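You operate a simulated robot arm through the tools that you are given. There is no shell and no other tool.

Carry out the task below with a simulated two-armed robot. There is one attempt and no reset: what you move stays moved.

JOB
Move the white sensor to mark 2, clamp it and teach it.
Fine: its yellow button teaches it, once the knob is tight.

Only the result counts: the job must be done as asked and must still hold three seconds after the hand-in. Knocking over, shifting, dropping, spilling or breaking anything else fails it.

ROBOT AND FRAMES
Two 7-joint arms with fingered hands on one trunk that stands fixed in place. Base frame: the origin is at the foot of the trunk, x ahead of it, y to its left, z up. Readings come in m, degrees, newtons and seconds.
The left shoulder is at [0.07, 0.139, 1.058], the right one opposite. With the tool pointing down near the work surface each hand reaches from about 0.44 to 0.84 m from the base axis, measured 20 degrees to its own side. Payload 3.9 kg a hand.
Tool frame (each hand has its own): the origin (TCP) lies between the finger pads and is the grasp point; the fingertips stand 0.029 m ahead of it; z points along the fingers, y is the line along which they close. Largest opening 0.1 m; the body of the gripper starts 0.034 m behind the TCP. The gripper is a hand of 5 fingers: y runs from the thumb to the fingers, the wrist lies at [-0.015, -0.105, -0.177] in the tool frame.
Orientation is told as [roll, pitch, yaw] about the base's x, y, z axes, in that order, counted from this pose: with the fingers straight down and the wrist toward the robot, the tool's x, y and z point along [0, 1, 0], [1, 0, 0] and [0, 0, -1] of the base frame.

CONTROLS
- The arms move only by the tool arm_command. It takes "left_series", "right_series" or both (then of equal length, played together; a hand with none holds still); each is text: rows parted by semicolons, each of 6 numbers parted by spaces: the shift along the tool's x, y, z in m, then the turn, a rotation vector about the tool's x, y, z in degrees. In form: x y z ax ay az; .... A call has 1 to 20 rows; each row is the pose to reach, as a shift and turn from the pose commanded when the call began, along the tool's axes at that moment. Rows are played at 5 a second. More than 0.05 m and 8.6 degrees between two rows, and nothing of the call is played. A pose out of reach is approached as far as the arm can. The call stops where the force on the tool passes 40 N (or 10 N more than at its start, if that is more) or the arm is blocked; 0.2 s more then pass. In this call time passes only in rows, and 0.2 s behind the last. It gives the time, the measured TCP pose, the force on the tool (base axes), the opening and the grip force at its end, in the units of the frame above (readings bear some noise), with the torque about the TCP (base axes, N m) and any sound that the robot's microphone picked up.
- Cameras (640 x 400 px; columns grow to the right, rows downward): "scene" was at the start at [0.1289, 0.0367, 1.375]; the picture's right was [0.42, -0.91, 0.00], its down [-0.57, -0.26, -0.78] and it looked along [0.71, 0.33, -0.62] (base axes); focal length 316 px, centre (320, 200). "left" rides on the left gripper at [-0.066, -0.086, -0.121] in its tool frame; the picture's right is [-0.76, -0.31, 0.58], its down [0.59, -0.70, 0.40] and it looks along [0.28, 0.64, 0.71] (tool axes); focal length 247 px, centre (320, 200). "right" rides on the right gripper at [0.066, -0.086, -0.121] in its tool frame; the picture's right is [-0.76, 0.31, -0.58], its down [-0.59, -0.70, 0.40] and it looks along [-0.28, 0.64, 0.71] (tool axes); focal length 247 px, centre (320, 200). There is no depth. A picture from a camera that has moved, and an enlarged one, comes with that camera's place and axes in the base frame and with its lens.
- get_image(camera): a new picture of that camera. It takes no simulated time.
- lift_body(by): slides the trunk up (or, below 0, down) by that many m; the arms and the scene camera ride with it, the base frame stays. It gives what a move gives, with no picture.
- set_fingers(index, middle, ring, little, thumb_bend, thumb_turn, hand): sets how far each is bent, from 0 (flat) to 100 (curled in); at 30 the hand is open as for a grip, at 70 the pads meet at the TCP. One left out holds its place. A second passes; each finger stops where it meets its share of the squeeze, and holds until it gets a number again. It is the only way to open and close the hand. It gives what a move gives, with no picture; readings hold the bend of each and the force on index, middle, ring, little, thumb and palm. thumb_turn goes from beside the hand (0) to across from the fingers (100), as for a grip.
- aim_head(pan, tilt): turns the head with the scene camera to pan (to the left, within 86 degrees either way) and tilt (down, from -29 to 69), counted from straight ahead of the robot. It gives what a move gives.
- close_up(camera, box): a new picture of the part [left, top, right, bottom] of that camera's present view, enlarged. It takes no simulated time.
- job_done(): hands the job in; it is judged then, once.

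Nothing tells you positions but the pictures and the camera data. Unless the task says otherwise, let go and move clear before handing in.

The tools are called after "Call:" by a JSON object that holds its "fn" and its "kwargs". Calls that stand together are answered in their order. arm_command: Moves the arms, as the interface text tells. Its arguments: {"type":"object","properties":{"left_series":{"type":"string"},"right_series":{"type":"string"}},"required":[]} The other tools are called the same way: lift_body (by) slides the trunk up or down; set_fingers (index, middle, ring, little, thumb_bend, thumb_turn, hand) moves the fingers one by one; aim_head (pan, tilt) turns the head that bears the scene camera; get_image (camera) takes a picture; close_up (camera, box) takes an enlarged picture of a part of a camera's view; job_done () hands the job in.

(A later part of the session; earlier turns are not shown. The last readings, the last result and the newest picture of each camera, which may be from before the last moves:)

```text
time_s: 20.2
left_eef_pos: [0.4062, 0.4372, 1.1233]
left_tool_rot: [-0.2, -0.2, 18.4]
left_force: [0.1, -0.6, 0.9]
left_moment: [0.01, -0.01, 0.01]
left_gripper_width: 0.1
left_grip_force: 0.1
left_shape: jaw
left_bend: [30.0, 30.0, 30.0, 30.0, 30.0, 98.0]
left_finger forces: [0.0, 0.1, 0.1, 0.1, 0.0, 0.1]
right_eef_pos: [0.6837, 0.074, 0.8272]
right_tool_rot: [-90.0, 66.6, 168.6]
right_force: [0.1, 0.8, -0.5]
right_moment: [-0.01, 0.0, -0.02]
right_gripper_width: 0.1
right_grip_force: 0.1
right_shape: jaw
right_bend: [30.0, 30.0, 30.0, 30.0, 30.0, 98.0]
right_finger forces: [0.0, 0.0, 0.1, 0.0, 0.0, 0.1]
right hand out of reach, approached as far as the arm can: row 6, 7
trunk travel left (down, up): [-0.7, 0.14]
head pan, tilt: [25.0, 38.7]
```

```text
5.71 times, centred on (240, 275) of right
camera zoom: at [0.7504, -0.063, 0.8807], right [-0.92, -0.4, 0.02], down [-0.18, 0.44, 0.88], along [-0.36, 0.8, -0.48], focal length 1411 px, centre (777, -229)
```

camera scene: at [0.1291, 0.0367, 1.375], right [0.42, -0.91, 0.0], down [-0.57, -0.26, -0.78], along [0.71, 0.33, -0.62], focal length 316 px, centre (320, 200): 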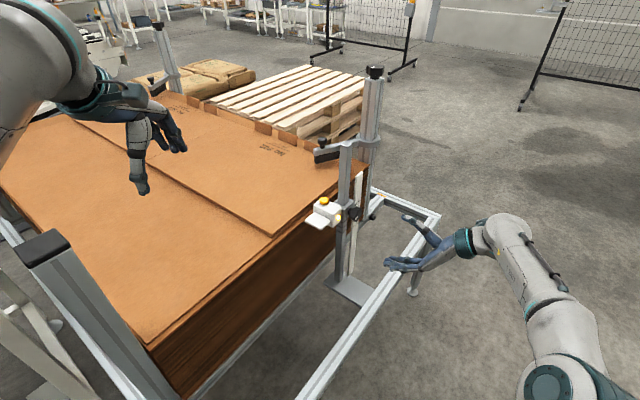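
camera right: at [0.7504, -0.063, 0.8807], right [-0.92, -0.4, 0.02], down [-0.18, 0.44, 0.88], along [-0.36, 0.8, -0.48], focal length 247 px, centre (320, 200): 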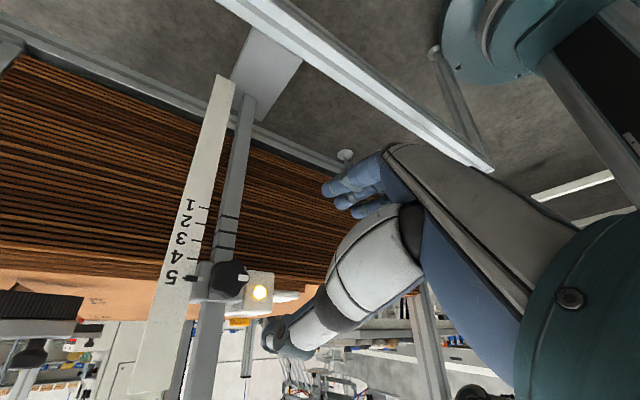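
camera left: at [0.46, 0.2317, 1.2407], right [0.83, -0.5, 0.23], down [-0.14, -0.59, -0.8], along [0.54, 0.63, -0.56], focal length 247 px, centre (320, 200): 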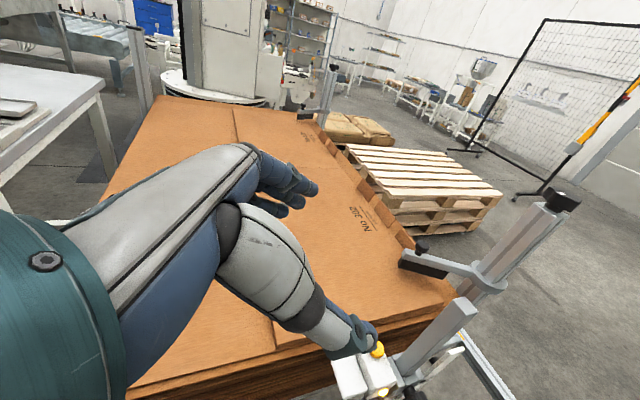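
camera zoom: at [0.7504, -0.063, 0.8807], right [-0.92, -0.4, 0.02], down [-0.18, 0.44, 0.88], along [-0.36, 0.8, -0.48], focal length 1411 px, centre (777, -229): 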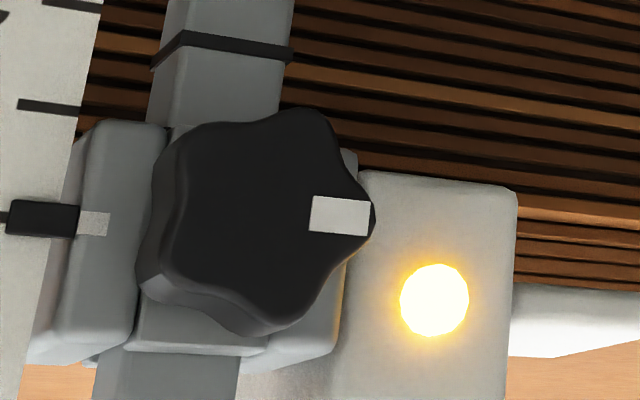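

Knob face centre works out at [0.731, 0.212, 0.829], with the sensor's LED face about 29 mm beyond it. I'll set the roll to +95° in line with the knob, then check before closing in.

Call:
{"fn": "arm_command", "kwargs": {"right_series": "0.0057 -0.003 0.0033 0 0 -6.1; 0.0113 -0.006 0.0066 0 0 -12.3; 0.017 -0.009 0.0099 0 0 -18.4"}}

Call:
{"fn": "arm_command", "kwargs": {"right_series": "0 0 0.01 0 0 0; 0 0 0.02 0 0 0; 0 0 0.03 0 0 0; 0 0 0.04 0 0 0; 0 0 0.05 0 0 0; 0 0 0.06 0 0 0; 0 0 0.065 0 0 0"}}

Call:
{"fn": "get_image", "kwargs": {"camera": "right"}}

Call:
{"fn": "get_image", "kwargs": {"camera": "scene"}}

```text
time_s: 21.0
left_eef_pos: [0.4061, 0.4374, 1.1225]
left_tool_rot: [-0.1, -0.2, 18.4]
left_force: [0.5, -0.7, 0.2]
left_moment: [-0.02, -0.02, 0.0]
left_gripper_width: 0.0999
left_grip_force: 0.1
left_shape: jaw
left_bend: [30.0, 30.0, 30.0, 30.0, 30.0, 98.0]
left_finger forces: [0.0, 0.1, 0.0, 0.1, 0.0, 0.0]
right_eef_pos: [0.712, 0.0818, 0.8275]
right_tool_rot: [-89.9, 85.3, 168.6]
right_force: [0.7, -0.1, -0.6]
right_moment: [-0.01, 0.03, 0.0]
right_gripper_width: 0.0999
right_grip_force: 0.1
right_shape: jaw
right_bend: [30.0, 30.0, 30.0, 30.0, 30.0, 98.0]
right_finger forces: [0.1, 0.0, 0.0, 0.1, 0.0, 0.1]
right hand out of reach, approached as far as the arm can: row 2, 3
trunk travel left (down, up): [-0.7, 0.14]
head pan, tilt: [25.0, 38.7]
```

```text
time_s: 22.6
left_eef_pos: [0.4058, 0.4376, 1.1241]
left_tool_rot: [-0.1, -0.2, 18.4]
left_force: [-0.7, 0.4, 0.2]
left_moment: [-0.02, 0.03, -0.02]
left_gripper_width: 0.0999
left_grip_force: 0.0
left_shape: jaw
left_bend: [30.0, 30.0, 30.0, 30.0, 30.0, 98.0]
left_finger forces: [0.1, 0.0, 0.1, 0.0, 0.1, 0.1]
right_eef_pos: [0.7035, 0.1325, 0.8324]
right_tool_rot: [-90.5, 85.1, 168.0]
right_force: [0.7, 0.0, 0.7]
right_moment: [0.01, -0.02, 0.01]
right_gripper_width: 0.0998
right_grip_force: 0.0
right_shape: jaw
right_bend: [30.0, 30.0, 30.0, 30.0, 30.0, 98.0]
right_finger forces: [0.0, 0.1, 0.0, 0.0, 0.0, 0.0]
right hand out of reach, approached as far as the arm can: row 2, 3, 4, 5, 6, 7
trunk travel left (down, up): [-0.7, 0.14]
head pan, tilt: [25.0, 38.7]
```

```text
taken
camera right: at [0.7489, -0.0014, 0.9115], right [-0.88, -0.41, -0.24], down [-0.44, 0.5, 0.75], along [-0.19, 0.77, -0.61], focal length 247 px, centre (320, 200)
```

right: 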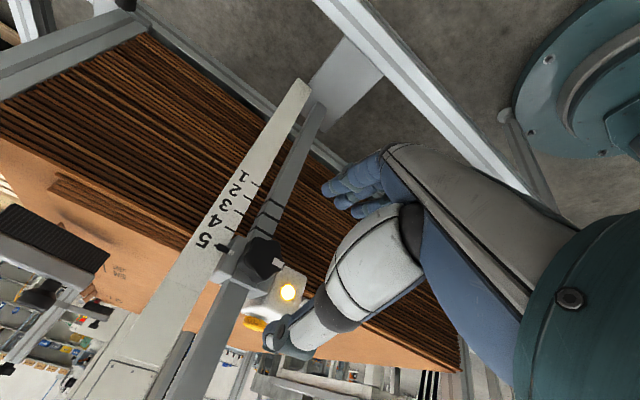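

```text
taken
camera scene: at [0.129, 0.0363, 1.375], right [0.42, -0.91, 0.0], down [-0.57, -0.26, -0.78], along [0.71, 0.33, -0.62], focal length 316 px, centre (320, 200)
```

scene: 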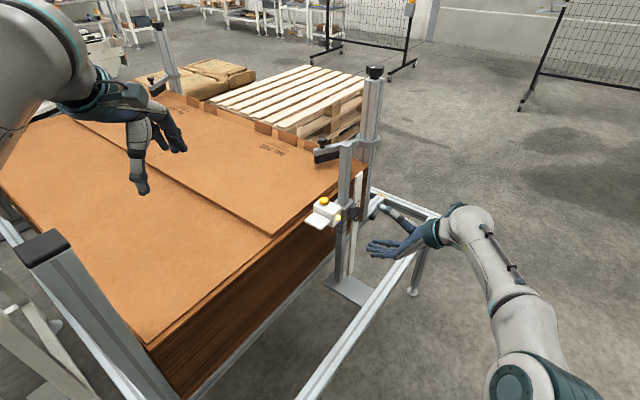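

At +95° the arm can't extend to the knob, so I'll use +60° as the starting roll instead. I'll move there in line with the knob axis, 60 mm short of it.

Call:
{"fn": "arm_command", "kwargs": {"right_series": "0 0 0 0 0 -7; 0 0 0 0 0 -14; 0.004 0.001 0.006 0 0 -21; 0.008 0.002 0.015 0 0 -28; 0.0114 0.0024 0.0232 0 0 -35"}}

Call:
{"fn": "get_image", "kwargs": {"camera": "right"}}

Call:
{"fn": "get_image", "kwargs": {"camera": "scene"}}

```text
time_s: 23.8
left_eef_pos: [0.4052, 0.4376, 1.1239]
left_tool_rot: [-0.1, -0.3, 18.3]
left_force: [-0.4, -0.5, 0.4]
left_moment: [0.04, -0.02, -0.01]
left_gripper_width: 0.0998
left_grip_force: 0.0
left_shape: jaw
left_bend: [30.0, 30.0, 30.0, 30.0, 30.0, 98.0]
left_finger forces: [0.0, 0.1, 0.0, 0.0, 0.0, 0.0]
right_eef_pos: [0.7397, 0.161, 0.8233]
right_tool_rot: [90.0, 59.7, -11.4]
right_force: [0.5, 0.2, -0.2]
right_moment: [-0.03, -0.02, 0.01]
right_gripper_width: 0.0999
right_grip_force: 0.1
right_shape: jaw
right_bend: [30.0, 30.0, 30.0, 30.0, 30.0, 98.0]
right_finger forces: [0.0, 0.0, 0.1, 0.1, 0.0, 0.0]
right hand out of reach, approached as far as the arm can: row 1, 2, 3, 4, 5
trunk travel left (down, up): [-0.7, 0.14]
head pan, tilt: [25.0, 38.7]
```

```text
taken
camera right: at [0.7276, 0.0398, 0.9305], right [-0.6, -0.47, -0.65], down [-0.77, 0.56, 0.31], along [0.22, 0.68, -0.7], focal length 247 px, centre (320, 200)
```

right: 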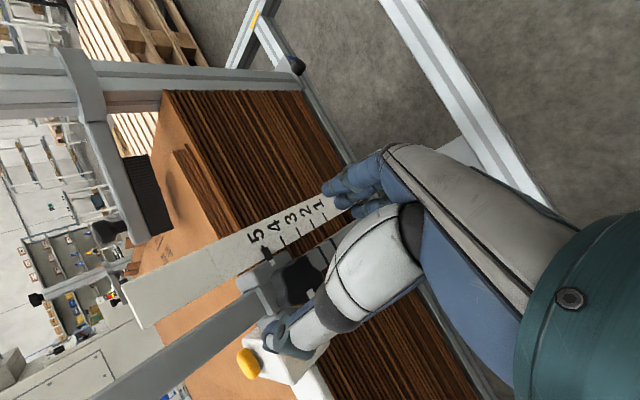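

```text
taken
camera scene: at [0.1289, 0.037, 1.375], right [0.42, -0.91, 0.0], down [-0.57, -0.26, -0.78], along [0.71, 0.33, -0.62], focal length 316 px, centre (320, 200)
```

scene: 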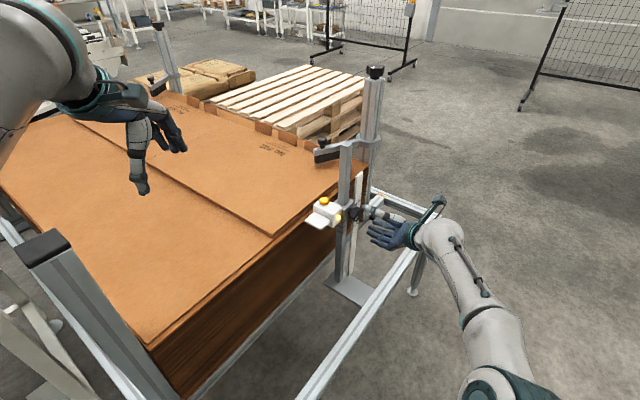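

The arm followed an awkward branch and ended about 19 mm off the knob axis. I'll back off and roll to +30°, recentred on the axis 70 mm from the knob, and check that it tracks well.

Call:
{"fn": "arm_command", "kwargs": {"right_series": "-0.002 -0.002 -0.01 0 0 -5; -0.006 -0.006 -0.0217 0 0 -12; -0.01 -0.01 -0.0217 0 0 -18; -0.0132 -0.0143 -0.0217 0 0 -24; -0.0132 -0.0143 -0.0217 0 0 -29.7"}}

Call:
{"fn": "get_image", "kwargs": {"camera": "scene"}}

```text
time_s: 25.0
left_eef_pos: [0.406, 0.4377, 1.122]
left_tool_rot: [-0.1, -0.1, 18.5]
left_force: [0.7, 0.2, 0.2]
left_moment: [-0.02, 0.0, 0.0]
left_gripper_width: 0.0998
left_grip_force: 0.1
left_shape: jaw
left_bend: [30.0, 30.0, 30.0, 30.0, 30.0, 98.0]
left_finger forces: [0.0, 0.0, 0.0, 0.1, 0.0, 0.0]
right_eef_pos: [0.7545, 0.1563, 0.8142]
right_tool_rot: [90.0, 30.2, -11.5]
right_force: [-0.8, 0.6, 0.3]
right_moment: [-0.02, 0.0, -0.01]
right_gripper_width: 0.1001
right_grip_force: 0.0
right_shape: jaw
right_bend: [30.0, 30.0, 30.0, 30.0, 30.0, 98.0]
right_finger forces: [0.1, 0.0, 0.1, 0.0, 0.0, 0.1]
right hand out of reach, approached as far as the arm can: row 1, 2, 3, 4, 5
trunk travel left (down, up): [-0.7, 0.14]
head pan, tilt: [25.0, 38.7]
```

```text
taken
camera scene: at [0.129, 0.0367, 1.375], right [0.42, -0.91, 0.0], down [-0.57, -0.26, -0.78], along [0.71, 0.33, -0.62], focal length 316 px, centre (320, 200)
```

scene: 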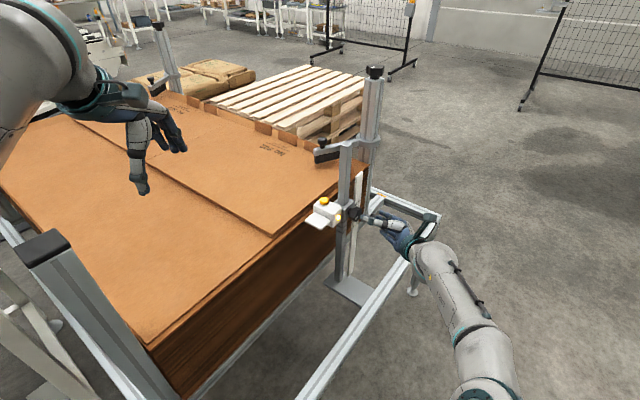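

The solver seems stuck at a wrist limit, drifting off the axis. I'll withdraw well away from the knob to a relaxed pose at zero roll so it can recover.

Call:
{"fn": "arm_command", "kwargs": {"right_series": "0 -0.005 -0.025 0 0 -3; 0.001 -0.015 -0.05 0 0 -7; 0.002 -0.03 -0.075 0 0 -11; 0.003 -0.045 -0.095 0 0 -15; 0.004 -0.06 -0.11 0 0 -19; 0.005 -0.075 -0.12 0 0 -23; 0.006 -0.088 -0.125 0 0 -27; 0.0074 -0.0983 -0.125 0 0 -30.2"}}

Call:
{"fn": "get_image", "kwargs": {"camera": "scene"}}

```text
time_s: 26.8
left_eef_pos: [0.405, 0.4378, 1.1232]
left_tool_rot: [-0.1, -0.1, 18.4]
left_force: [0.4, -1.1, -0.2]
left_moment: [-0.04, -0.01, -0.02]
left_gripper_width: 0.0999
left_grip_force: 0.1
left_shape: jaw
left_bend: [30.0, 30.0, 30.0, 30.0, 30.0, 98.0]
left_finger forces: [0.1, 0.0, 0.0, 0.1, 0.1, 0.1]
right_eef_pos: [0.7633, 0.073, 0.8137]
right_tool_rot: [90.1, 0.0, -11.5]
right_force: [-0.9, -0.1, -0.4]
right_moment: [0.0, -0.01, 0.03]
right_gripper_width: 0.0999
right_grip_force: 0.0
right_shape: jaw
right_bend: [30.0, 30.0, 30.0, 30.0, 30.0, 98.0]
right_finger forces: [0.0, 0.0, 0.0, 0.0, 0.1, 0.1]
right hand out of reach, approached as far as the arm can: row 1, 2, 3, 4, 5, 6, 7, 8
trunk travel left (down, up): [-0.7, 0.14]
head pan, tilt: [25.0, 38.7]
```

```text
taken
camera scene: at [0.1289, 0.0367, 1.375], right [0.42, -0.91, 0.0], down [-0.57, -0.26, -0.78], along [0.71, 0.33, -0.62], focal length 316 px, centre (320, 200)
```

scene: 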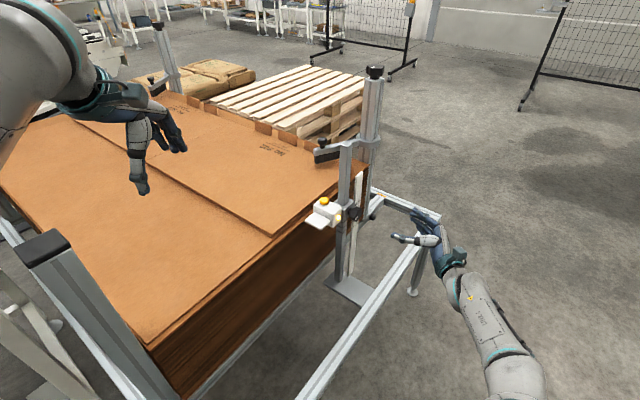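

It is still pinned at x 0.76. I'll try small separate motions to see which direction frees the arm, starting with a pull back toward the robot and up.

Call:
{"fn": "arm_command", "kwargs": {"right_series": "0.01 -0.02 0 0 0 0; 0.02 -0.04 0 0 0 0; 0.03 -0.06 0 0 0 0; 0.04 -0.08 0 0 0 0; 0.05 -0.1 0 0 0 0; 0.06 -0.12 0 0 0 0"}}

```text
time_s: 28.2
left_eef_pos: [0.405, 0.4368, 1.1235]
left_tool_rot: [-0.1, -0.2, 18.4]
left_force: [-0.9, 0.9, -0.1]
left_moment: [0.01, 0.02, 0.01]
left_gripper_width: 0.0999
left_grip_force: 0.0
left_shape: jaw
left_bend: [30.0, 30.0, 30.0, 30.0, 30.0, 98.0]
left_finger forces: [0.0, 0.0, 0.0, 0.0, 0.1, 0.0]
right_eef_pos: [0.6471, 0.0959, 0.8741]
right_tool_rot: [90.1, 0.0, -11.6]
right_force: [0.6, -0.7, -0.5]
right_moment: [0.0, 0.02, 0.01]
right_gripper_width: 0.0999
right_grip_force: 0.1
right_shape: jaw
right_bend: [30.0, 30.0, 30.0, 30.0, 30.0, 98.0]
right_finger forces: [0.1, 0.0, 0.0, 0.0, 0.0, 0.0]
right hand out of reach, approached as far as the arm can: row 1, 2
trunk travel left (down, up): [-0.7, 0.14]
head pan, tilt: [25.0, 38.7]
```

The right arm is free again at [0.647, 0.096, 0.874]. I'll go to the stand-off in line with the knob with +30° roll, which stays clear of the bad branch.

Call:
{"fn": "arm_command", "kwargs": {"right_series": "-0.0075 0.0098 0.0101 0 0 5; -0.015 0.0197 0.0202 0 0 10; -0.0226 0.0295 0.0303 0 0 15; -0.0301 0.0393 0.0403 0 0 20; -0.0376 0.0492 0.0504 0 0 25; -0.0451 0.059 0.0605 0 0 30"}}

Call:
{"fn": "get_image", "kwargs": {"camera": "right"}}

Call:
{"fn": "get_image", "kwargs": {"camera": "scene"}}

```text
time_s: 29.6
left_eef_pos: [0.4055, 0.4364, 1.1227]
left_tool_rot: [-0.1, -0.2, 18.5]
left_force: [0.4, 0.1, 0.3]
left_moment: [0.02, 0.03, 0.0]
left_gripper_width: 0.0998
left_grip_force: 0.0
left_shape: jaw
left_bend: [30.0, 30.0, 30.0, 30.0, 30.0, 98.0]
left_finger forces: [0.0, 0.0, 0.0, 0.1, 0.0, 0.0]
right_eef_pos: [0.7167, 0.1449, 0.8287]
right_tool_rot: [89.9, 29.9, -11.5]
right_force: [0.0, 0.4, 0.2]
right_moment: [0.01, 0.0, 0.04]
right_gripper_width: 0.0999
right_grip_force: 0.2
right_shape: jaw
right_bend: [30.0, 30.0, 30.0, 30.0, 30.0, 98.0]
right_finger forces: [0.0, 0.1, 0.1, 0.0, 0.0, 0.0]
trunk travel left (down, up): [-0.7, 0.14]
head pan, tilt: [25.0, 38.7]
```

```text
taken
camera right: at [0.6509, 0.0347, 0.9293], right [-0.23, -0.54, -0.81], down [-0.81, 0.57, -0.16], along [0.55, 0.62, -0.57], focal length 247 px, centre (320, 200)
```

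right: 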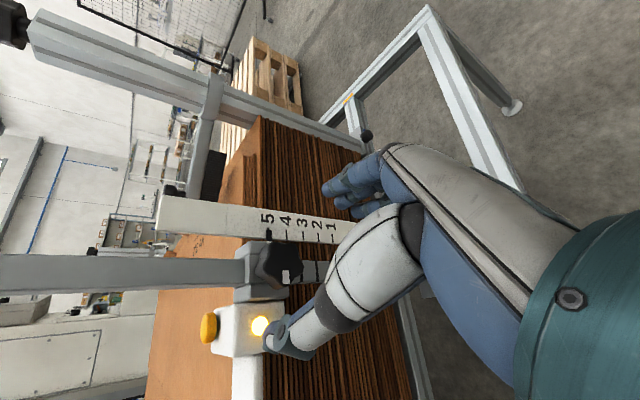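

```text
taken
camera scene: at [0.1293, 0.037, 1.3749], right [0.42, -0.91, 0.0], down [-0.57, -0.26, -0.78], along [0.71, 0.33, -0.63], focal length 316 px, centre (320, 200)
```

scene: 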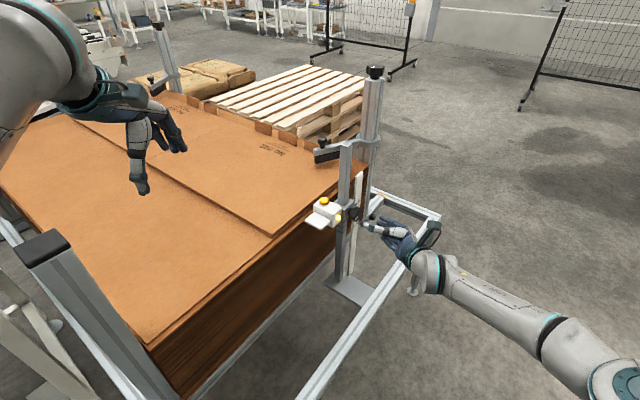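

Tracking is exact again. I'll see whether +54° is still reachable this close.

Call:
{"fn": "arm_command", "kwargs": {"right_series": "0 0 0 0 0 8; 0 0 0 0 0 16; 0 0 0 0 0 24"}}

```text
time_s: 30.4
left_eef_pos: [0.4046, 0.4376, 1.1228]
left_tool_rot: [-0.1, -0.3, 18.3]
left_force: [0.4, 0.6, 0.4]
left_moment: [0.0, 0.0, 0.02]
left_gripper_width: 0.1001
left_grip_force: 0.1
left_shape: jaw
left_bend: [30.0, 30.0, 30.0, 30.0, 30.0, 98.0]
left_finger forces: [0.0, 0.1, 0.0, 0.0, 0.0, 0.0]
right_eef_pos: [0.7165, 0.1444, 0.8304]
right_tool_rot: [90.1, 54.1, -11.6]
right_force: [0.1, 0.3, -0.5]
right_moment: [-0.01, -0.04, 0.04]
right_gripper_width: 0.0999
right_grip_force: 0.1
right_shape: jaw
right_bend: [30.0, 30.0, 30.0, 30.0, 30.0, 98.0]
right_finger forces: [0.0, 0.0, 0.0, 0.0, 0.0, 0.1]
trunk travel left (down, up): [-0.7, 0.14]
head pan, tilt: [25.0, 38.7]
```

Good at +54°. I'll verify in the hand camera that the knob lies on the tool axis (it should appear near pixel (281, 264)).

Call:
{"fn": "close_up", "kwargs": {"camera": "right", "box": [220, 210, 350, 310]}}

Call:
{"fn": "close_up", "kwargs": {"camera": "scene", "box": [290, 170, 450, 290]}}

```text
4.00 times, centred on (285, 260) of right
camera zoom: at [0.6937, 0.0254, 0.9383], right [-0.54, -0.48, -0.69], down [-0.79, 0.57, 0.22], along [0.29, 0.67, -0.69], focal length 988 px, centre (460, -40)
```

zoom: 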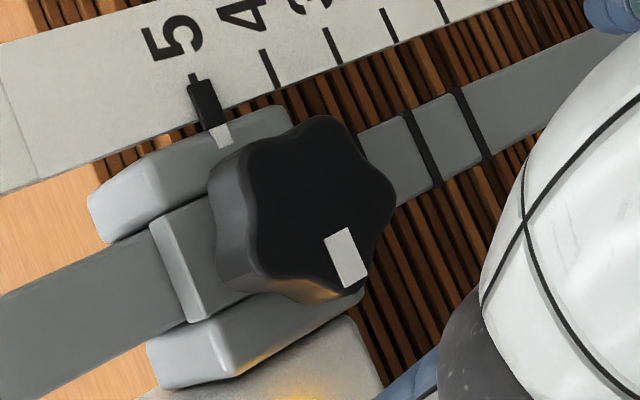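

```text
3.33 times, centred on (370, 230) of scene
camera zoom: at [0.1289, 0.0369, 1.375], right [0.42, -0.91, 0.0], down [-0.57, -0.26, -0.78], along [0.71, 0.33, -0.62], focal length 1053 px, centre (153, 100)
```

zoom: 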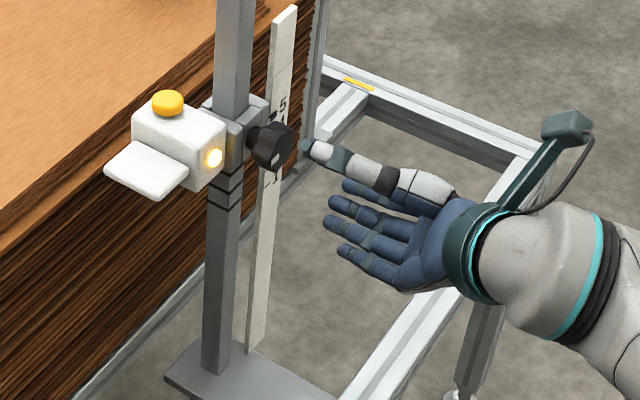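

The knob is within about 2 mm of the tool axis. Now I'll close in with the open hand until the fingers surround the knob.

Call:
{"fn": "arm_command", "kwargs": {"right_series": "-0.0005 0.001 0.01 0 0 0; -0.001 0.001 0.02 0 0 0; -0.001 0.001 0.03 0 0 0; -0.001 0.001 0.04 0 0 0; -0.001 0.001 0.05 0 0 0; -0.001 0.001 0.057 0 0 0"}}

Call:
{"fn": "get_image", "kwargs": {"camera": "right"}}

Call:
{"fn": "close_up", "kwargs": {"camera": "scene", "box": [290, 170, 450, 290]}}

```text
time_s: 31.8
left_eef_pos: [0.4058, 0.4374, 1.1238]
left_tool_rot: [-0.1, -0.2, 18.4]
left_force: [-0.3, -0.4, 0.2]
left_moment: [-0.03, -0.02, 0.03]
left_gripper_width: 0.0997
left_grip_force: 0.1
left_shape: jaw
left_bend: [30.0, 30.0, 30.0, 30.0, 30.0, 98.0]
left_finger forces: [0.0, 0.1, 0.1, 0.1, 0.0, 0.0]
right_eef_pos: [0.728, 0.2005, 0.8278]
right_tool_rot: [90.1, 54.0, -11.5]
right_force: [-0.7, 0.4, -0.1]
right_moment: [0.0, -0.04, 0.01]
right_gripper_width: 0.0999
right_grip_force: 0.1
right_shape: jaw
right_bend: [30.0, 30.0, 30.0, 30.0, 30.0, 98.0]
right_finger forces: [0.0, 0.0, 0.0, 0.0, 0.1, 0.0]
trunk travel left (down, up): [-0.7, 0.14]
head pan, tilt: [25.0, 38.7]
```

```text
taken
camera right: at [0.7043, 0.0814, 0.9365], right [-0.54, -0.48, -0.69], down [-0.79, 0.57, 0.22], along [0.29, 0.67, -0.69], focal length 247 px, centre (320, 200)
```

right: 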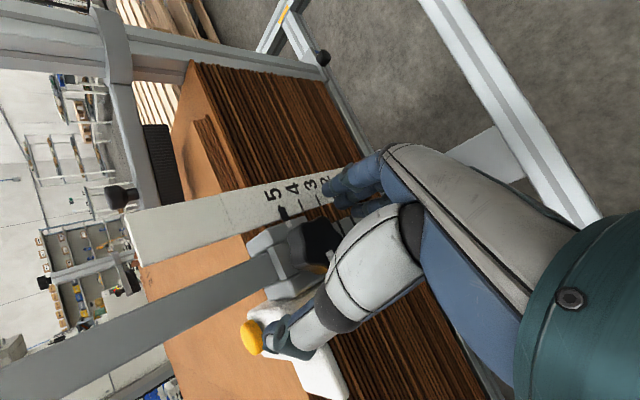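

```text
3.33 times, centred on (370, 230) of scene
camera zoom: at [0.1288, 0.0372, 1.375], right [0.42, -0.91, 0.0], down [-0.57, -0.26, -0.78], along [0.71, 0.33, -0.62], focal length 1053 px, centre (153, 100)
```

zoom: 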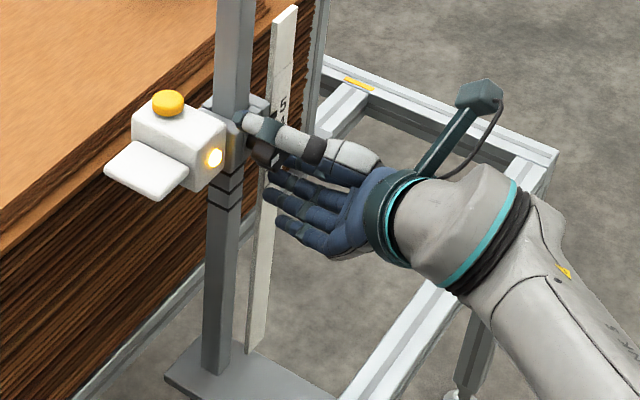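

The hand surrounds the knob without contact. I'll close the thumb, middle and ring fingers on it, with index and little only partly.

Call:
{"fn": "set_fingers", "kwargs": {"hand": "right", "index": 48, "middle": 70, "ring": 70, "little": 48, "thumb_bend": 70}}

Call:
{"fn": "close_up", "kwargs": {"camera": "scene", "box": [290, 170, 450, 290]}}

Call:
{"fn": "close_up", "kwargs": {"camera": "right", "box": [220, 170, 400, 370]}}

```text
time_s: 32.8
left_eef_pos: [0.4055, 0.437, 1.1221]
left_tool_rot: [-0.1, -0.2, 18.4]
left_force: [0.2, 0.7, -0.4]
left_moment: [0.0, 0.01, 0.0]
left_gripper_width: 0.1
left_grip_force: 0.0
left_shape: jaw
left_bend: [30.0, 30.0, 30.0, 30.0, 30.0, 98.0]
left_finger forces: [0.0, 0.1, 0.0, 0.1, 0.0, 0.0]
right_eef_pos: [0.7274, 0.2006, 0.8284]
right_tool_rot: [89.9, 54.0, -11.5]
right_force: [-1.0, -0.3, -1.0]
right_moment: [-0.02, -0.1, 0.04]
right_gripper_width: 0.0426
right_grip_force: 6.7
right_shape: fingers
right_bend: [48.0, 62.0, 70.0, 48.0, 63.0, 97.0]
right_finger forces: [0.0, 6.6, 0.0, 0.0, 7.2, 0.1]
trunk travel left (down, up): [-0.7, 0.14]
head pan, tilt: [25.0, 38.7]
```

```text
3.33 times, centred on (370, 230) of scene
camera zoom: at [0.1288, 0.0368, 1.375], right [0.42, -0.91, 0.0], down [-0.57, -0.26, -0.78], along [0.71, 0.33, -0.62], focal length 1053 px, centre (153, 100)
```

zoom: 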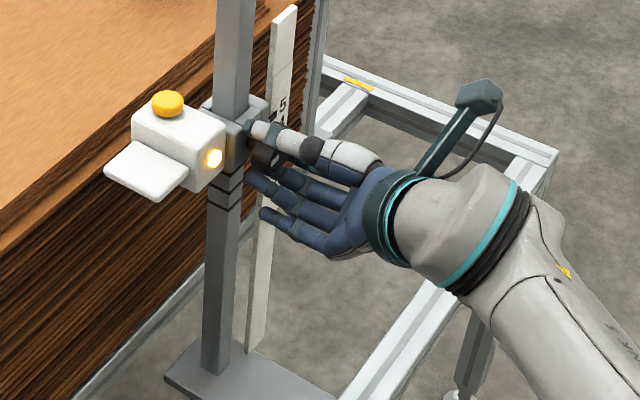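

```text
2.00 times, centred on (310, 270) of right
camera zoom: at [0.7043, 0.0814, 0.9366], right [-0.54, -0.48, -0.69], down [-0.79, 0.57, 0.22], along [0.29, 0.67, -0.69], focal length 494 px, centre (340, 60)
```

zoom: 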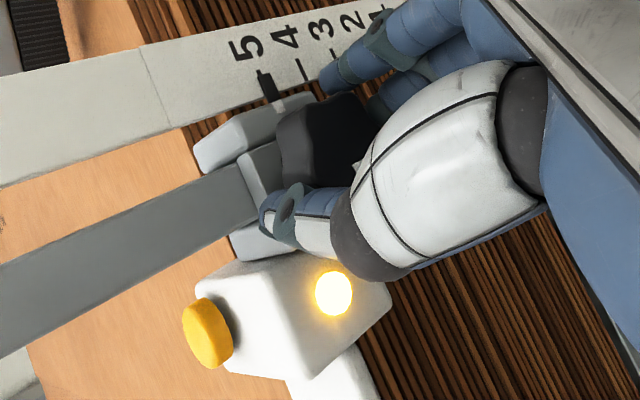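

Thumb and middle finger hold the knob with about 7 N each; the ring finger passed beside it. I'll add the index finger for a firmer hold.

Call:
{"fn": "set_fingers", "kwargs": {"hand": "right", "index": 80, "middle": 85, "thumb_bend": 85}}

```text
time_s: 33.8
left_eef_pos: [0.4052, 0.4387, 1.1218]
left_tool_rot: [-0.2, -0.2, 18.4]
left_force: [0.4, -0.7, 0.6]
left_moment: [0.03, 0.0, -0.01]
left_gripper_width: 0.0997
left_grip_force: 0.1
left_shape: jaw
left_bend: [30.0, 30.0, 30.0, 30.0, 30.0, 98.0]
left_finger forces: [0.0, 0.0, 0.0, 0.1, 0.0, 0.0]
right_eef_pos: [0.727, 0.2006, 0.8282]
right_tool_rot: [90.0, 54.0, -11.5]
right_force: [-5.2, 3.7, -1.8]
right_moment: [-0.07, -0.11, 0.12]
right_gripper_width: 0.0325
right_grip_force: 21.5
right_shape: fingers
right_bend: [53.0, 61.0, 70.0, 48.0, 63.0, 97.0]
right_finger forces: [11.2, 9.1, 0.1, 0.0, 23.4, 0.0]
trunk travel left (down, up): [-0.7, 0.14]
head pan, tilt: [25.0, 38.7]
```

Now index, middle and thumb grip with about 23 N. I'll turn counter-clockwise (negative roll, loosening) by 24° and watch the forces.

Call:
{"fn": "arm_command", "kwargs": {"right_series": "0 0 0 0 0 -6; 0 0 0 0 0 -12; 0 0 0 0 0 -18; 0 0 0 0 0 -24"}}

Call:
{"fn": "close_up", "kwargs": {"camera": "scene", "box": [290, 170, 450, 290]}}

Call:
{"fn": "close_up", "kwargs": {"camera": "right", "box": [220, 170, 400, 370]}}

```text
time_s: 34.8
left_eef_pos: [0.4046, 0.4386, 1.1223]
left_tool_rot: [-0.2, -0.2, 18.5]
left_force: [-0.2, -0.6, 0.4]
left_moment: [0.0, -0.02, 0.0]
left_gripper_width: 0.0996
left_grip_force: 0.0
left_shape: jaw
left_bend: [30.0, 30.0, 30.0, 30.0, 30.0, 98.0]
left_finger forces: [0.1, 0.0, 0.0, 0.0, 0.0, 0.0]
right_eef_pos: [0.725, 0.2025, 0.8256]
right_tool_rot: [89.9, 30.0, -11.5]
right_force: [-12.4, 5.8, -10.2]
right_moment: [-0.38, 0.3, 0.32]
right_gripper_width: 0.0311
right_grip_force: 23.5
right_shape: fingers
right_bend: [53.0, 63.0, 70.0, 48.0, 61.0, 94.0]
right_finger forces: [8.5, 16.5, 0.0, 0.0, 21.7, 0.0]
trunk travel left (down, up): [-0.7, 0.14]
head pan, tilt: [25.0, 38.7]
```

```text
3.33 times, centred on (370, 230) of scene
camera zoom: at [0.1286, 0.0386, 1.3749], right [0.42, -0.91, 0.0], down [-0.57, -0.27, -0.78], along [0.71, 0.33, -0.63], focal length 1053 px, centre (153, 100)
```

zoom: 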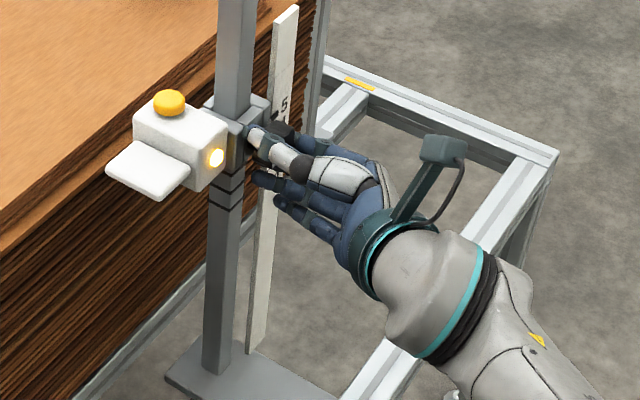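

```text
2.00 times, centred on (310, 270) of right
camera zoom: at [0.6604, 0.0922, 0.9272], right [-0.22, -0.55, -0.81], down [-0.81, 0.57, -0.16], along [0.55, 0.62, -0.57], focal length 494 px, centre (340, 60)
```

zoom: 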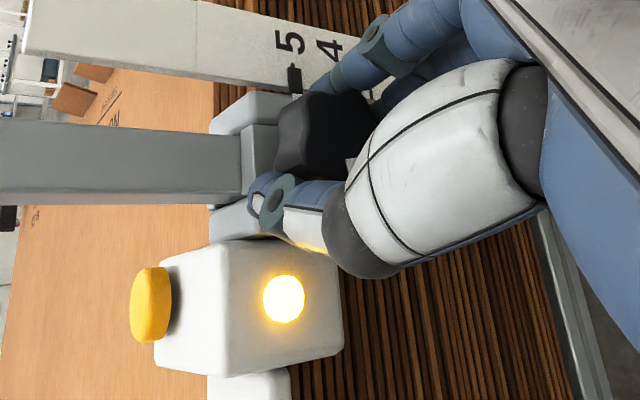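

There's a resisting moment of about 0.3 N·m. To see if the knob really turned with the hand, I'll zoom onto its white bar.

Call:
{"fn": "close_up", "kwargs": {"camera": "right", "box": [270, 200, 350, 290]}}

Call:
{"fn": "close_up", "kwargs": {"camera": "scene", "box": [320, 185, 400, 245]}}

```text
4.44 times, centred on (310, 245) of right
camera zoom: at [0.6604, 0.0922, 0.9272], right [-0.22, -0.55, -0.81], down [-0.81, 0.57, -0.16], along [0.55, 0.62, -0.57], focal length 1098 px, centre (364, 0)
```

zoom: 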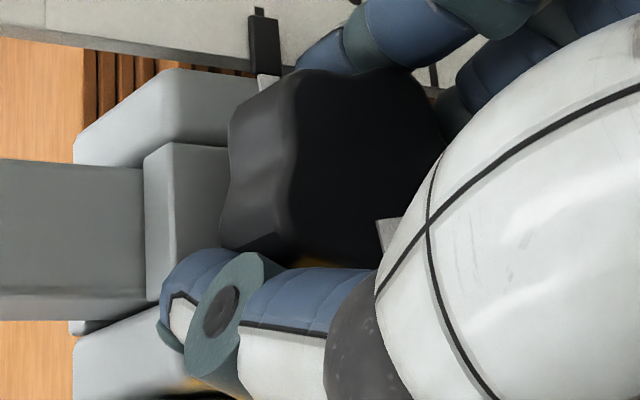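

```text
6.67 times, centred on (360, 215) of scene
camera zoom: at [0.1286, 0.0386, 1.3749], right [0.42, -0.91, 0.0], down [-0.57, -0.27, -0.78], along [0.71, 0.33, -0.63], focal length 2107 px, centre (53, 100)
```

zoom: 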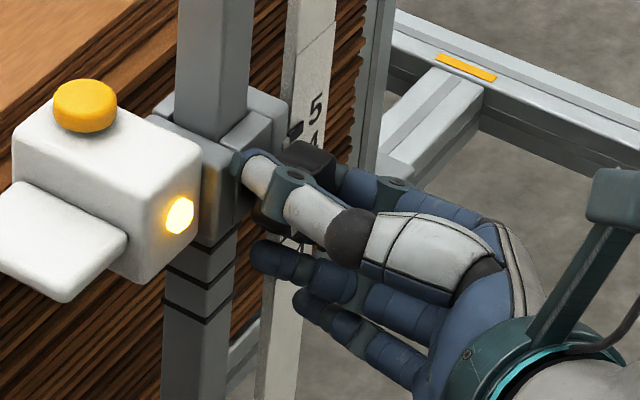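

Comparing the bar's slant in the hand's frame, it lags the hand by only about 7°, so the knob has turned roughly 17°. I'll continue loosening.

Call:
{"fn": "arm_command", "kwargs": {"right_series": "0 0 0 0 0 -6; 0 0 0 0 0 -12; 0 0 0 0 0 -18; 0 0 0 0 0 -24; 0 0 0 0 0 -30"}}

Call:
{"fn": "close_up", "kwargs": {"camera": "right", "box": [270, 200, 350, 290]}}

Call:
{"fn": "close_up", "kwargs": {"camera": "scene", "box": [320, 185, 400, 245]}}

```text
time_s: 36.0
left_eef_pos: [0.4053, 0.4332, 1.125]
left_tool_rot: [0.0, -0.3, 18.2]
left_force: [-0.1, -0.4, 0.8]
left_moment: [0.08, -0.02, 0.0]
left_gripper_width: 0.0998
left_grip_force: 0.1
left_shape: jaw
left_bend: [30.0, 30.0, 30.0, 30.0, 30.0, 98.0]
left_finger forces: [0.0, 0.0, 0.1, 0.1, 0.0, 0.0]
right_eef_pos: [0.6871, 0.1853, 0.8475]
right_tool_rot: [90.0, 0.0, -11.7]
right_force: [-1.0, 0.0, 0.8]
right_moment: [-0.04, 0.06, -0.06]
right_gripper_width: 0.0014
right_grip_force: 0.1
right_shape: fingers
right_bend: [56.0, 72.0, 70.0, 48.0, 83.0, 98.0]
right_finger forces: [0.1, 0.1, 0.0, 0.0, 0.1, 0.1]
right hand out of reach, approached as far as the arm can: row 4, 5
trunk travel left (down, up): [-0.7, 0.14]
head pan, tilt: [25.0, 38.7]
```

```text
4.44 times, centred on (310, 245) of right
camera zoom: at [0.5766, 0.0837, 0.9129], right [0.18, -0.63, -0.76], down [-0.61, 0.53, -0.59], along [0.77, 0.57, -0.28], focal length 1098 px, centre (364, 0)
```

zoom: 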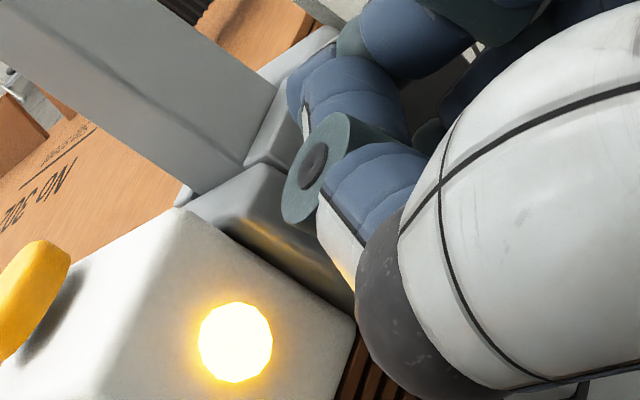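

```text
6.67 times, centred on (360, 215) of scene
camera zoom: at [0.1276, 0.0326, 1.3756], right [0.42, -0.91, 0.0], down [-0.57, -0.26, -0.78], along [0.71, 0.33, -0.62], focal length 2107 px, centre (53, 100)
```

zoom: 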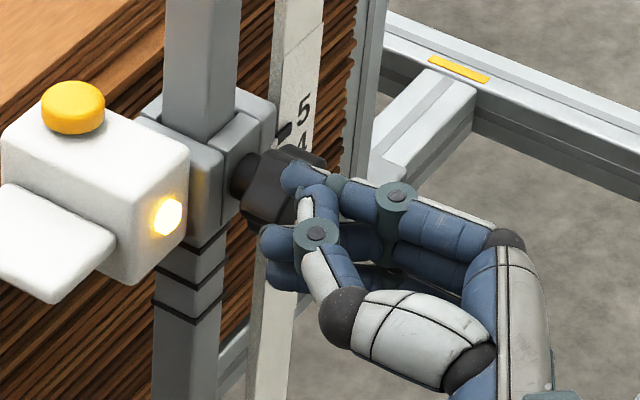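

The arm hit a reach limit near +6° and the hand slipped off the knob. The sensor is still at mark 5. I'll retreat straight back from the knob and then reopen the hand.

Call:
{"fn": "arm_command", "kwargs": {"right_series": "0 -0.002 -0.015 0 0 0; 0 -0.005 -0.03 0 0 0; 0 -0.01 -0.045 0 0 0; 0 -0.015 -0.06 0 0 0; 0 -0.02 -0.075 0 0 0"}}

Call:
{"fn": "get_image", "kwargs": {"camera": "scene"}}

Call:
{"fn": "close_up", "kwargs": {"camera": "scene", "box": [300, 180, 380, 240]}}

Call:
{"fn": "get_image", "kwargs": {"camera": "right"}}

```text
time_s: 37.2
left_eef_pos: [0.4063, 0.4389, 1.1223]
left_tool_rot: [0.0, -0.2, 18.3]
left_force: [-0.4, -0.1, 0.0]
left_moment: [0.0, -0.05, -0.03]
left_gripper_width: 0.1001
left_grip_force: 0.1
left_shape: jaw
left_bend: [30.0, 30.0, 30.0, 30.0, 30.0, 98.0]
left_finger forces: [0.0, 0.0, 0.1, 0.0, 0.1, 0.1]
right_eef_pos: [0.653, 0.1178, 0.8435]
right_tool_rot: [90.1, 0.0, -11.5]
right_force: [0.4, -0.9, 0.7]
right_moment: [0.02, 0.02, 0.05]
right_gripper_width: 0.0013
right_grip_force: 0.0
right_shape: fingers
right_bend: [56.0, 72.0, 70.0, 48.0, 83.0, 98.0]
right_finger forces: [0.0, 0.0, 0.0, 0.1, 0.0, 0.1]
trunk travel left (down, up): [-0.7, 0.14]
head pan, tilt: [25.0, 38.7]
```

```text
taken
camera scene: at [0.129, 0.0364, 1.375], right [0.42, -0.91, 0.0], down [-0.57, -0.26, -0.78], along [0.71, 0.33, -0.62], focal length 316 px, centre (320, 200)
```

scene: 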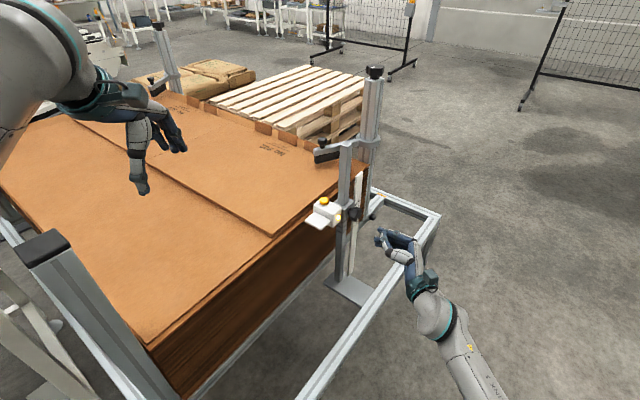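

```text
6.67 times, centred on (340, 210) of scene
camera zoom: at [0.129, 0.0364, 1.375], right [0.42, -0.91, 0.0], down [-0.57, -0.26, -0.78], along [0.71, 0.33, -0.62], focal length 2107 px, centre (187, 133)
```

zoom: 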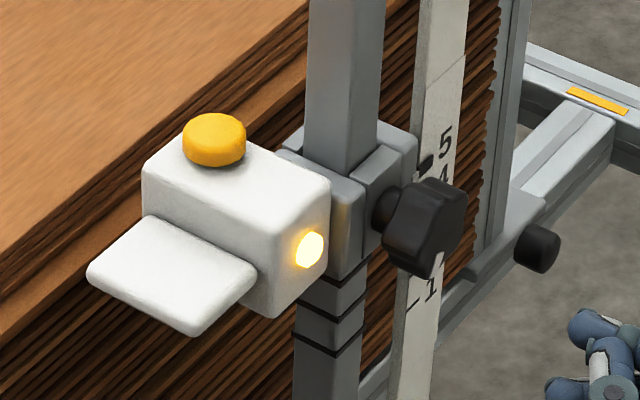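

```text
taken
camera right: at [0.5424, 0.0159, 0.9095], right [0.19, -0.63, -0.76], down [-0.61, 0.53, -0.59], along [0.77, 0.57, -0.28], focal length 247 px, centre (320, 200)
```

right: 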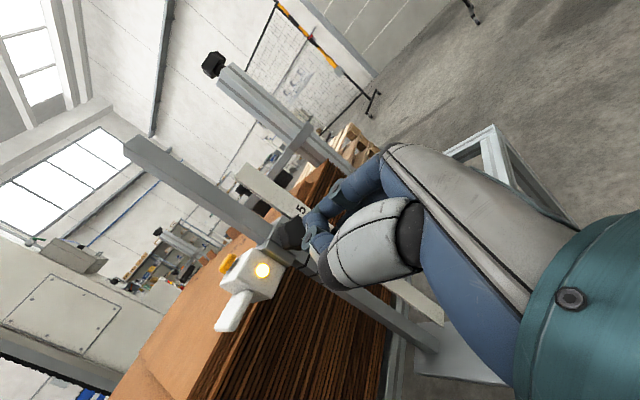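

The sensor hasn't moved, and the knob's white bar has visibly turned a little. The arm is healthy again, so I'll reopen the hand.

Call:
{"fn": "set_fingers", "kwargs": {"hand": "right", "index": 30, "middle": 30, "ring": 30, "little": 30, "thumb_bend": 30}}

Call:
{"fn": "close_up", "kwargs": {"camera": "right", "box": [220, 180, 340, 300]}}

```text
time_s: 38.2
left_eef_pos: [0.4051, 0.4373, 1.1242]
left_tool_rot: [-0.1, -0.2, 18.4]
left_force: [0.2, 0.5, 0.1]
left_moment: [-0.01, -0.01, 0.03]
left_gripper_width: 0.0999
left_grip_force: 0.1
left_shape: jaw
left_bend: [30.0, 30.0, 30.0, 30.0, 30.0, 98.0]
left_finger forces: [0.1, 0.0, 0.0, 0.1, 0.1, 0.1]
right_eef_pos: [0.6519, 0.1175, 0.8432]
right_tool_rot: [90.0, 0.1, -11.5]
right_force: [0.1, -0.3, -0.2]
right_moment: [-0.01, 0.02, -0.02]
right_gripper_width: 0.0985
right_grip_force: 0.1
right_shape: fingers
right_bend: [30.0, 30.0, 30.0, 30.0, 30.0, 98.0]
right_finger forces: [0.0, 0.1, 0.0, 0.1, 0.0, 0.0]
trunk travel left (down, up): [-0.7, 0.14]
head pan, tilt: [25.0, 38.7]
```

```text
3.33 times, centred on (280, 240) of right
camera zoom: at [0.5426, 0.0161, 0.9092], right [0.19, -0.63, -0.76], down [-0.61, 0.53, -0.59], along [0.77, 0.57, -0.28], focal length 823 px, centre (453, 67)
```

zoom: 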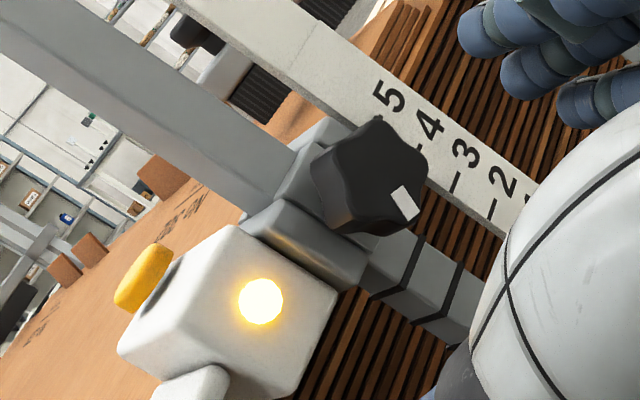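

The bar has moved from 9 o'clock to about 6 o'clock, so the knob has turned roughly 80–90° counter-clockwise while the sensor stayed at mark 5. I'll go back in at zero roll, a healthier arm configuration, and test the roll range around the knob with the hand open.

Call:
{"fn": "arm_command", "kwargs": {"right_series": "-0.0036 0.0147 0.0096 0 0 0; -0.0071 0.0293 0.0192 0 0 0; -0.0107 0.044 0.0288 0 0 0; -0.0142 0.0586 0.0384 0 0 0"}}

Call:
{"fn": "arm_command", "kwargs": {"right_series": "0 0 0.012 0 0 0; 0 0 0.024 0 0 0; 0 0 0.036 0 0 0; 0 0 0.048 0 0 0; 0 0 0.058 0 0 0"}}

Call:
{"fn": "get_image", "kwargs": {"camera": "scene"}}

Call:
{"fn": "get_image", "kwargs": {"camera": "right"}}

```text
time_s: 39.2
left_eef_pos: [0.4049, 0.4367, 1.1212]
left_tool_rot: [-0.2, -0.1, 18.4]
left_force: [-0.9, -0.2, -0.3]
left_moment: [0.01, -0.02, -0.01]
left_gripper_width: 0.0996
left_grip_force: 0.1
left_shape: jaw
left_bend: [30.0, 30.0, 30.0, 30.0, 30.0, 98.0]
left_finger forces: [0.0, 0.0, 0.0, 0.0, 0.0, 0.0]
right_eef_pos: [0.7166, 0.1435, 0.8287]
right_tool_rot: [90.1, 0.0, -11.5]
right_force: [0.8, 0.5, 0.5]
right_moment: [0.0, 0.01, -0.01]
right_gripper_width: 0.0986
right_grip_force: 0.1
right_shape: fingers
right_bend: [30.0, 30.0, 30.0, 30.0, 30.0, 98.0]
right_finger forces: [0.1, 0.0, 0.0, 0.0, 0.1, 0.0]
trunk travel left (down, up): [-0.7, 0.14]
head pan, tilt: [25.0, 38.7]
```

```text
time_s: 40.4
left_eef_pos: [0.4052, 0.4394, 1.1226]
left_tool_rot: [-0.2, -0.1, 18.5]
left_force: [0.5, -0.5, -1.2]
left_moment: [0.0, 0.04, 0.0]
left_gripper_width: 0.0999
left_grip_force: 0.0
left_shape: jaw
left_bend: [30.0, 30.0, 30.0, 30.0, 30.0, 98.0]
left_finger forces: [0.0, 0.0, 0.0, 0.0, 0.0, 0.1]
right_eef_pos: [0.7272, 0.1997, 0.833]
right_tool_rot: [90.0, 0.0, -11.6]
right_force: [0.0, -0.4, 0.0]
right_moment: [-0.02, 0.01, 0.03]
right_gripper_width: 0.0982
right_grip_force: 0.1
right_shape: fingers
right_bend: [30.0, 30.0, 30.0, 30.0, 30.0, 98.0]
right_finger forces: [0.1, 0.0, 0.0, 0.1, 0.0, 0.0]
trunk travel left (down, up): [-0.7, 0.14]
head pan, tilt: [25.0, 38.7]
```

```text
taken
camera scene: at [0.1286, 0.0373, 1.375], right [0.42, -0.91, 0.0], down [-0.57, -0.26, -0.78], along [0.71, 0.33, -0.62], focal length 316 px, centre (320, 200)
```

scene: 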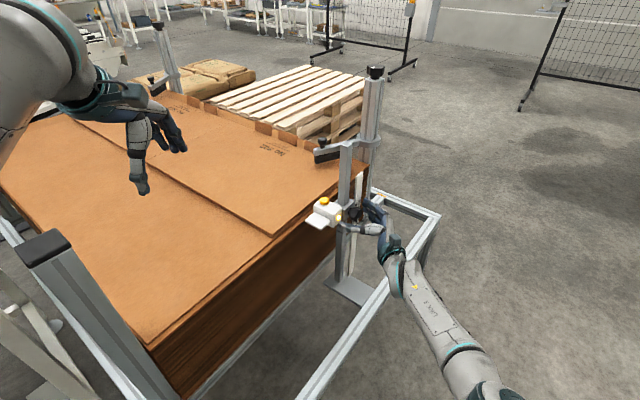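

```text
taken
camera right: at [0.6179, 0.0983, 0.8977], right [0.19, -0.63, -0.76], down [-0.61, 0.53, -0.59], along [0.77, 0.57, -0.28], focal length 247 px, centre (320, 200)
```

right: 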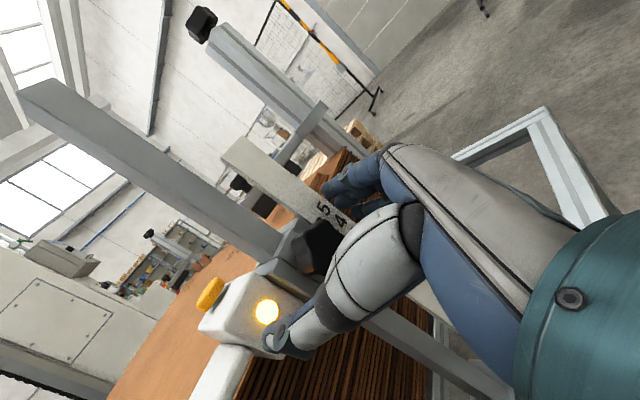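

This configuration reaches the knob fine at zero roll. I'll sweep the open hand to −40° around the knob to check the range.

Call:
{"fn": "arm_command", "kwargs": {"right_series": "0 0 0 0 0 -8; 0 0 0 0 0 -16; 0 0 0 0 0 -24; 0 0 0 0 0 -32; 0 0 0 0 0 -40"}}

```text
time_s: 41.6
left_eef_pos: [0.4054, 0.4366, 1.1231]
left_tool_rot: [0.0, -0.2, 18.3]
left_force: [0.5, -0.1, 0.5]
left_moment: [0.01, 0.01, -0.01]
left_gripper_width: 0.0996
left_grip_force: 0.0
left_shape: jaw
left_bend: [30.0, 30.0, 30.0, 30.0, 30.0, 98.0]
left_finger forces: [0.0, 0.0, 0.0, 0.0, 0.0, 0.0]
right_eef_pos: [0.6673, 0.2064, 0.8442]
right_tool_rot: [89.9, -40.0, -11.6]
right_force: [0.0, -0.1, 0.2]
right_moment: [0.01, -0.01, 0.03]
right_gripper_width: 0.0986
right_grip_force: 0.2
right_shape: fingers
right_bend: [30.0, 30.0, 30.0, 30.0, 30.0, 98.0]
right_finger forces: [0.0, 0.1, 0.1, 0.0, 0.0, 0.0]
right hand out of reach, approached as far as the arm can: row 1, 2, 3, 4, 5
trunk travel left (down, up): [-0.7, 0.14]
head pan, tilt: [25.0, 38.7]
```

The pull-back pattern shows a reach limit: the shoulder-to-wrist distance maxes out near 0.62 m, so lowering the trunk about 0.2 m would open up the range. First I'll withdraw the right hand, then look at the left arm relative to the corner post so lowering is safe.

Call:
{"fn": "arm_command", "kwargs": {"right_series": "0 0 -0.015 0 0 4; 0 0 -0.03 0 0 10; 0 0 -0.045 0 0 16; 0 0 -0.06 0 0 22; 0 0 -0.075 0 0 28; 0 0 -0.09 0 0 34; 0 0 -0.1 0 0 40"}}

Call:
{"fn": "aim_head", "kwargs": {"pan": 70, "tilt": 35}}

Call:
{"fn": "get_image", "kwargs": {"camera": "scene"}}

```text
time_s: 43.2
left_eef_pos: [0.4055, 0.4363, 1.1239]
left_tool_rot: [-0.1, -0.2, 18.5]
left_force: [0.1, 0.5, -0.3]
left_moment: [0.0, 0.01, 0.01]
left_gripper_width: 0.0999
left_grip_force: 0.1
left_shape: jaw
left_bend: [30.0, 30.0, 30.0, 30.0, 30.0, 98.0]
left_finger forces: [0.0, 0.0, 0.0, 0.0, 0.0, 0.0]
right_eef_pos: [0.6465, 0.1087, 0.8446]
right_tool_rot: [90.1, 0.0, -11.5]
right_force: [0.0, 0.2, -0.5]
right_moment: [0.0, -0.01, -0.02]
right_gripper_width: 0.0985
right_grip_force: 0.0
right_shape: fingers
right_bend: [30.0, 30.0, 30.0, 30.0, 30.0, 98.0]
right_finger forces: [0.0, 0.1, 0.1, 0.0, 0.0, 0.0]
trunk travel left (down, up): [-0.7, 0.14]
head pan, tilt: [25.0, 38.7]
```

```text
time_s: 44.4
left_eef_pos: [0.4056, 0.4382, 1.1232]
left_tool_rot: [-0.1, -0.2, 18.4]
left_force: [0.1, 0.9, -0.2]
left_moment: [-0.01, 0.0, 0.02]
left_gripper_width: 0.0999
left_grip_force: 0.1
left_shape: jaw
left_bend: [30.0, 30.0, 30.0, 30.0, 30.0, 98.0]
left_finger forces: [0.0, 0.0, 0.0, 0.0, 0.0, 0.0]
right_eef_pos: [0.646, 0.1085, 0.8452]
right_tool_rot: [89.9, -0.1, -11.6]
right_force: [-0.5, 0.6, -0.9]
right_moment: [-0.01, -0.03, -0.02]
right_gripper_width: 0.0986
right_grip_force: 0.1
right_shape: fingers
right_bend: [30.0, 30.0, 30.0, 30.0, 30.0, 98.0]
right_finger forces: [0.1, 0.0, 0.0, 0.0, 0.0, 0.0]
trunk travel left (down, up): [-0.7, 0.14]
head pan, tilt: [70.0, 35.0]
```

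```text
taken
camera scene: at [0.0813, 0.0831, 1.3806], right [0.94, -0.34, 0.0], down [-0.2, -0.54, -0.82], along [0.28, 0.77, -0.57], focal length 316 px, centre (320, 200)
```

scene: 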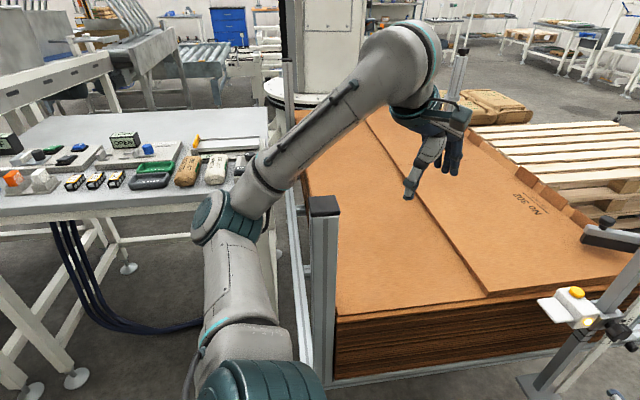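

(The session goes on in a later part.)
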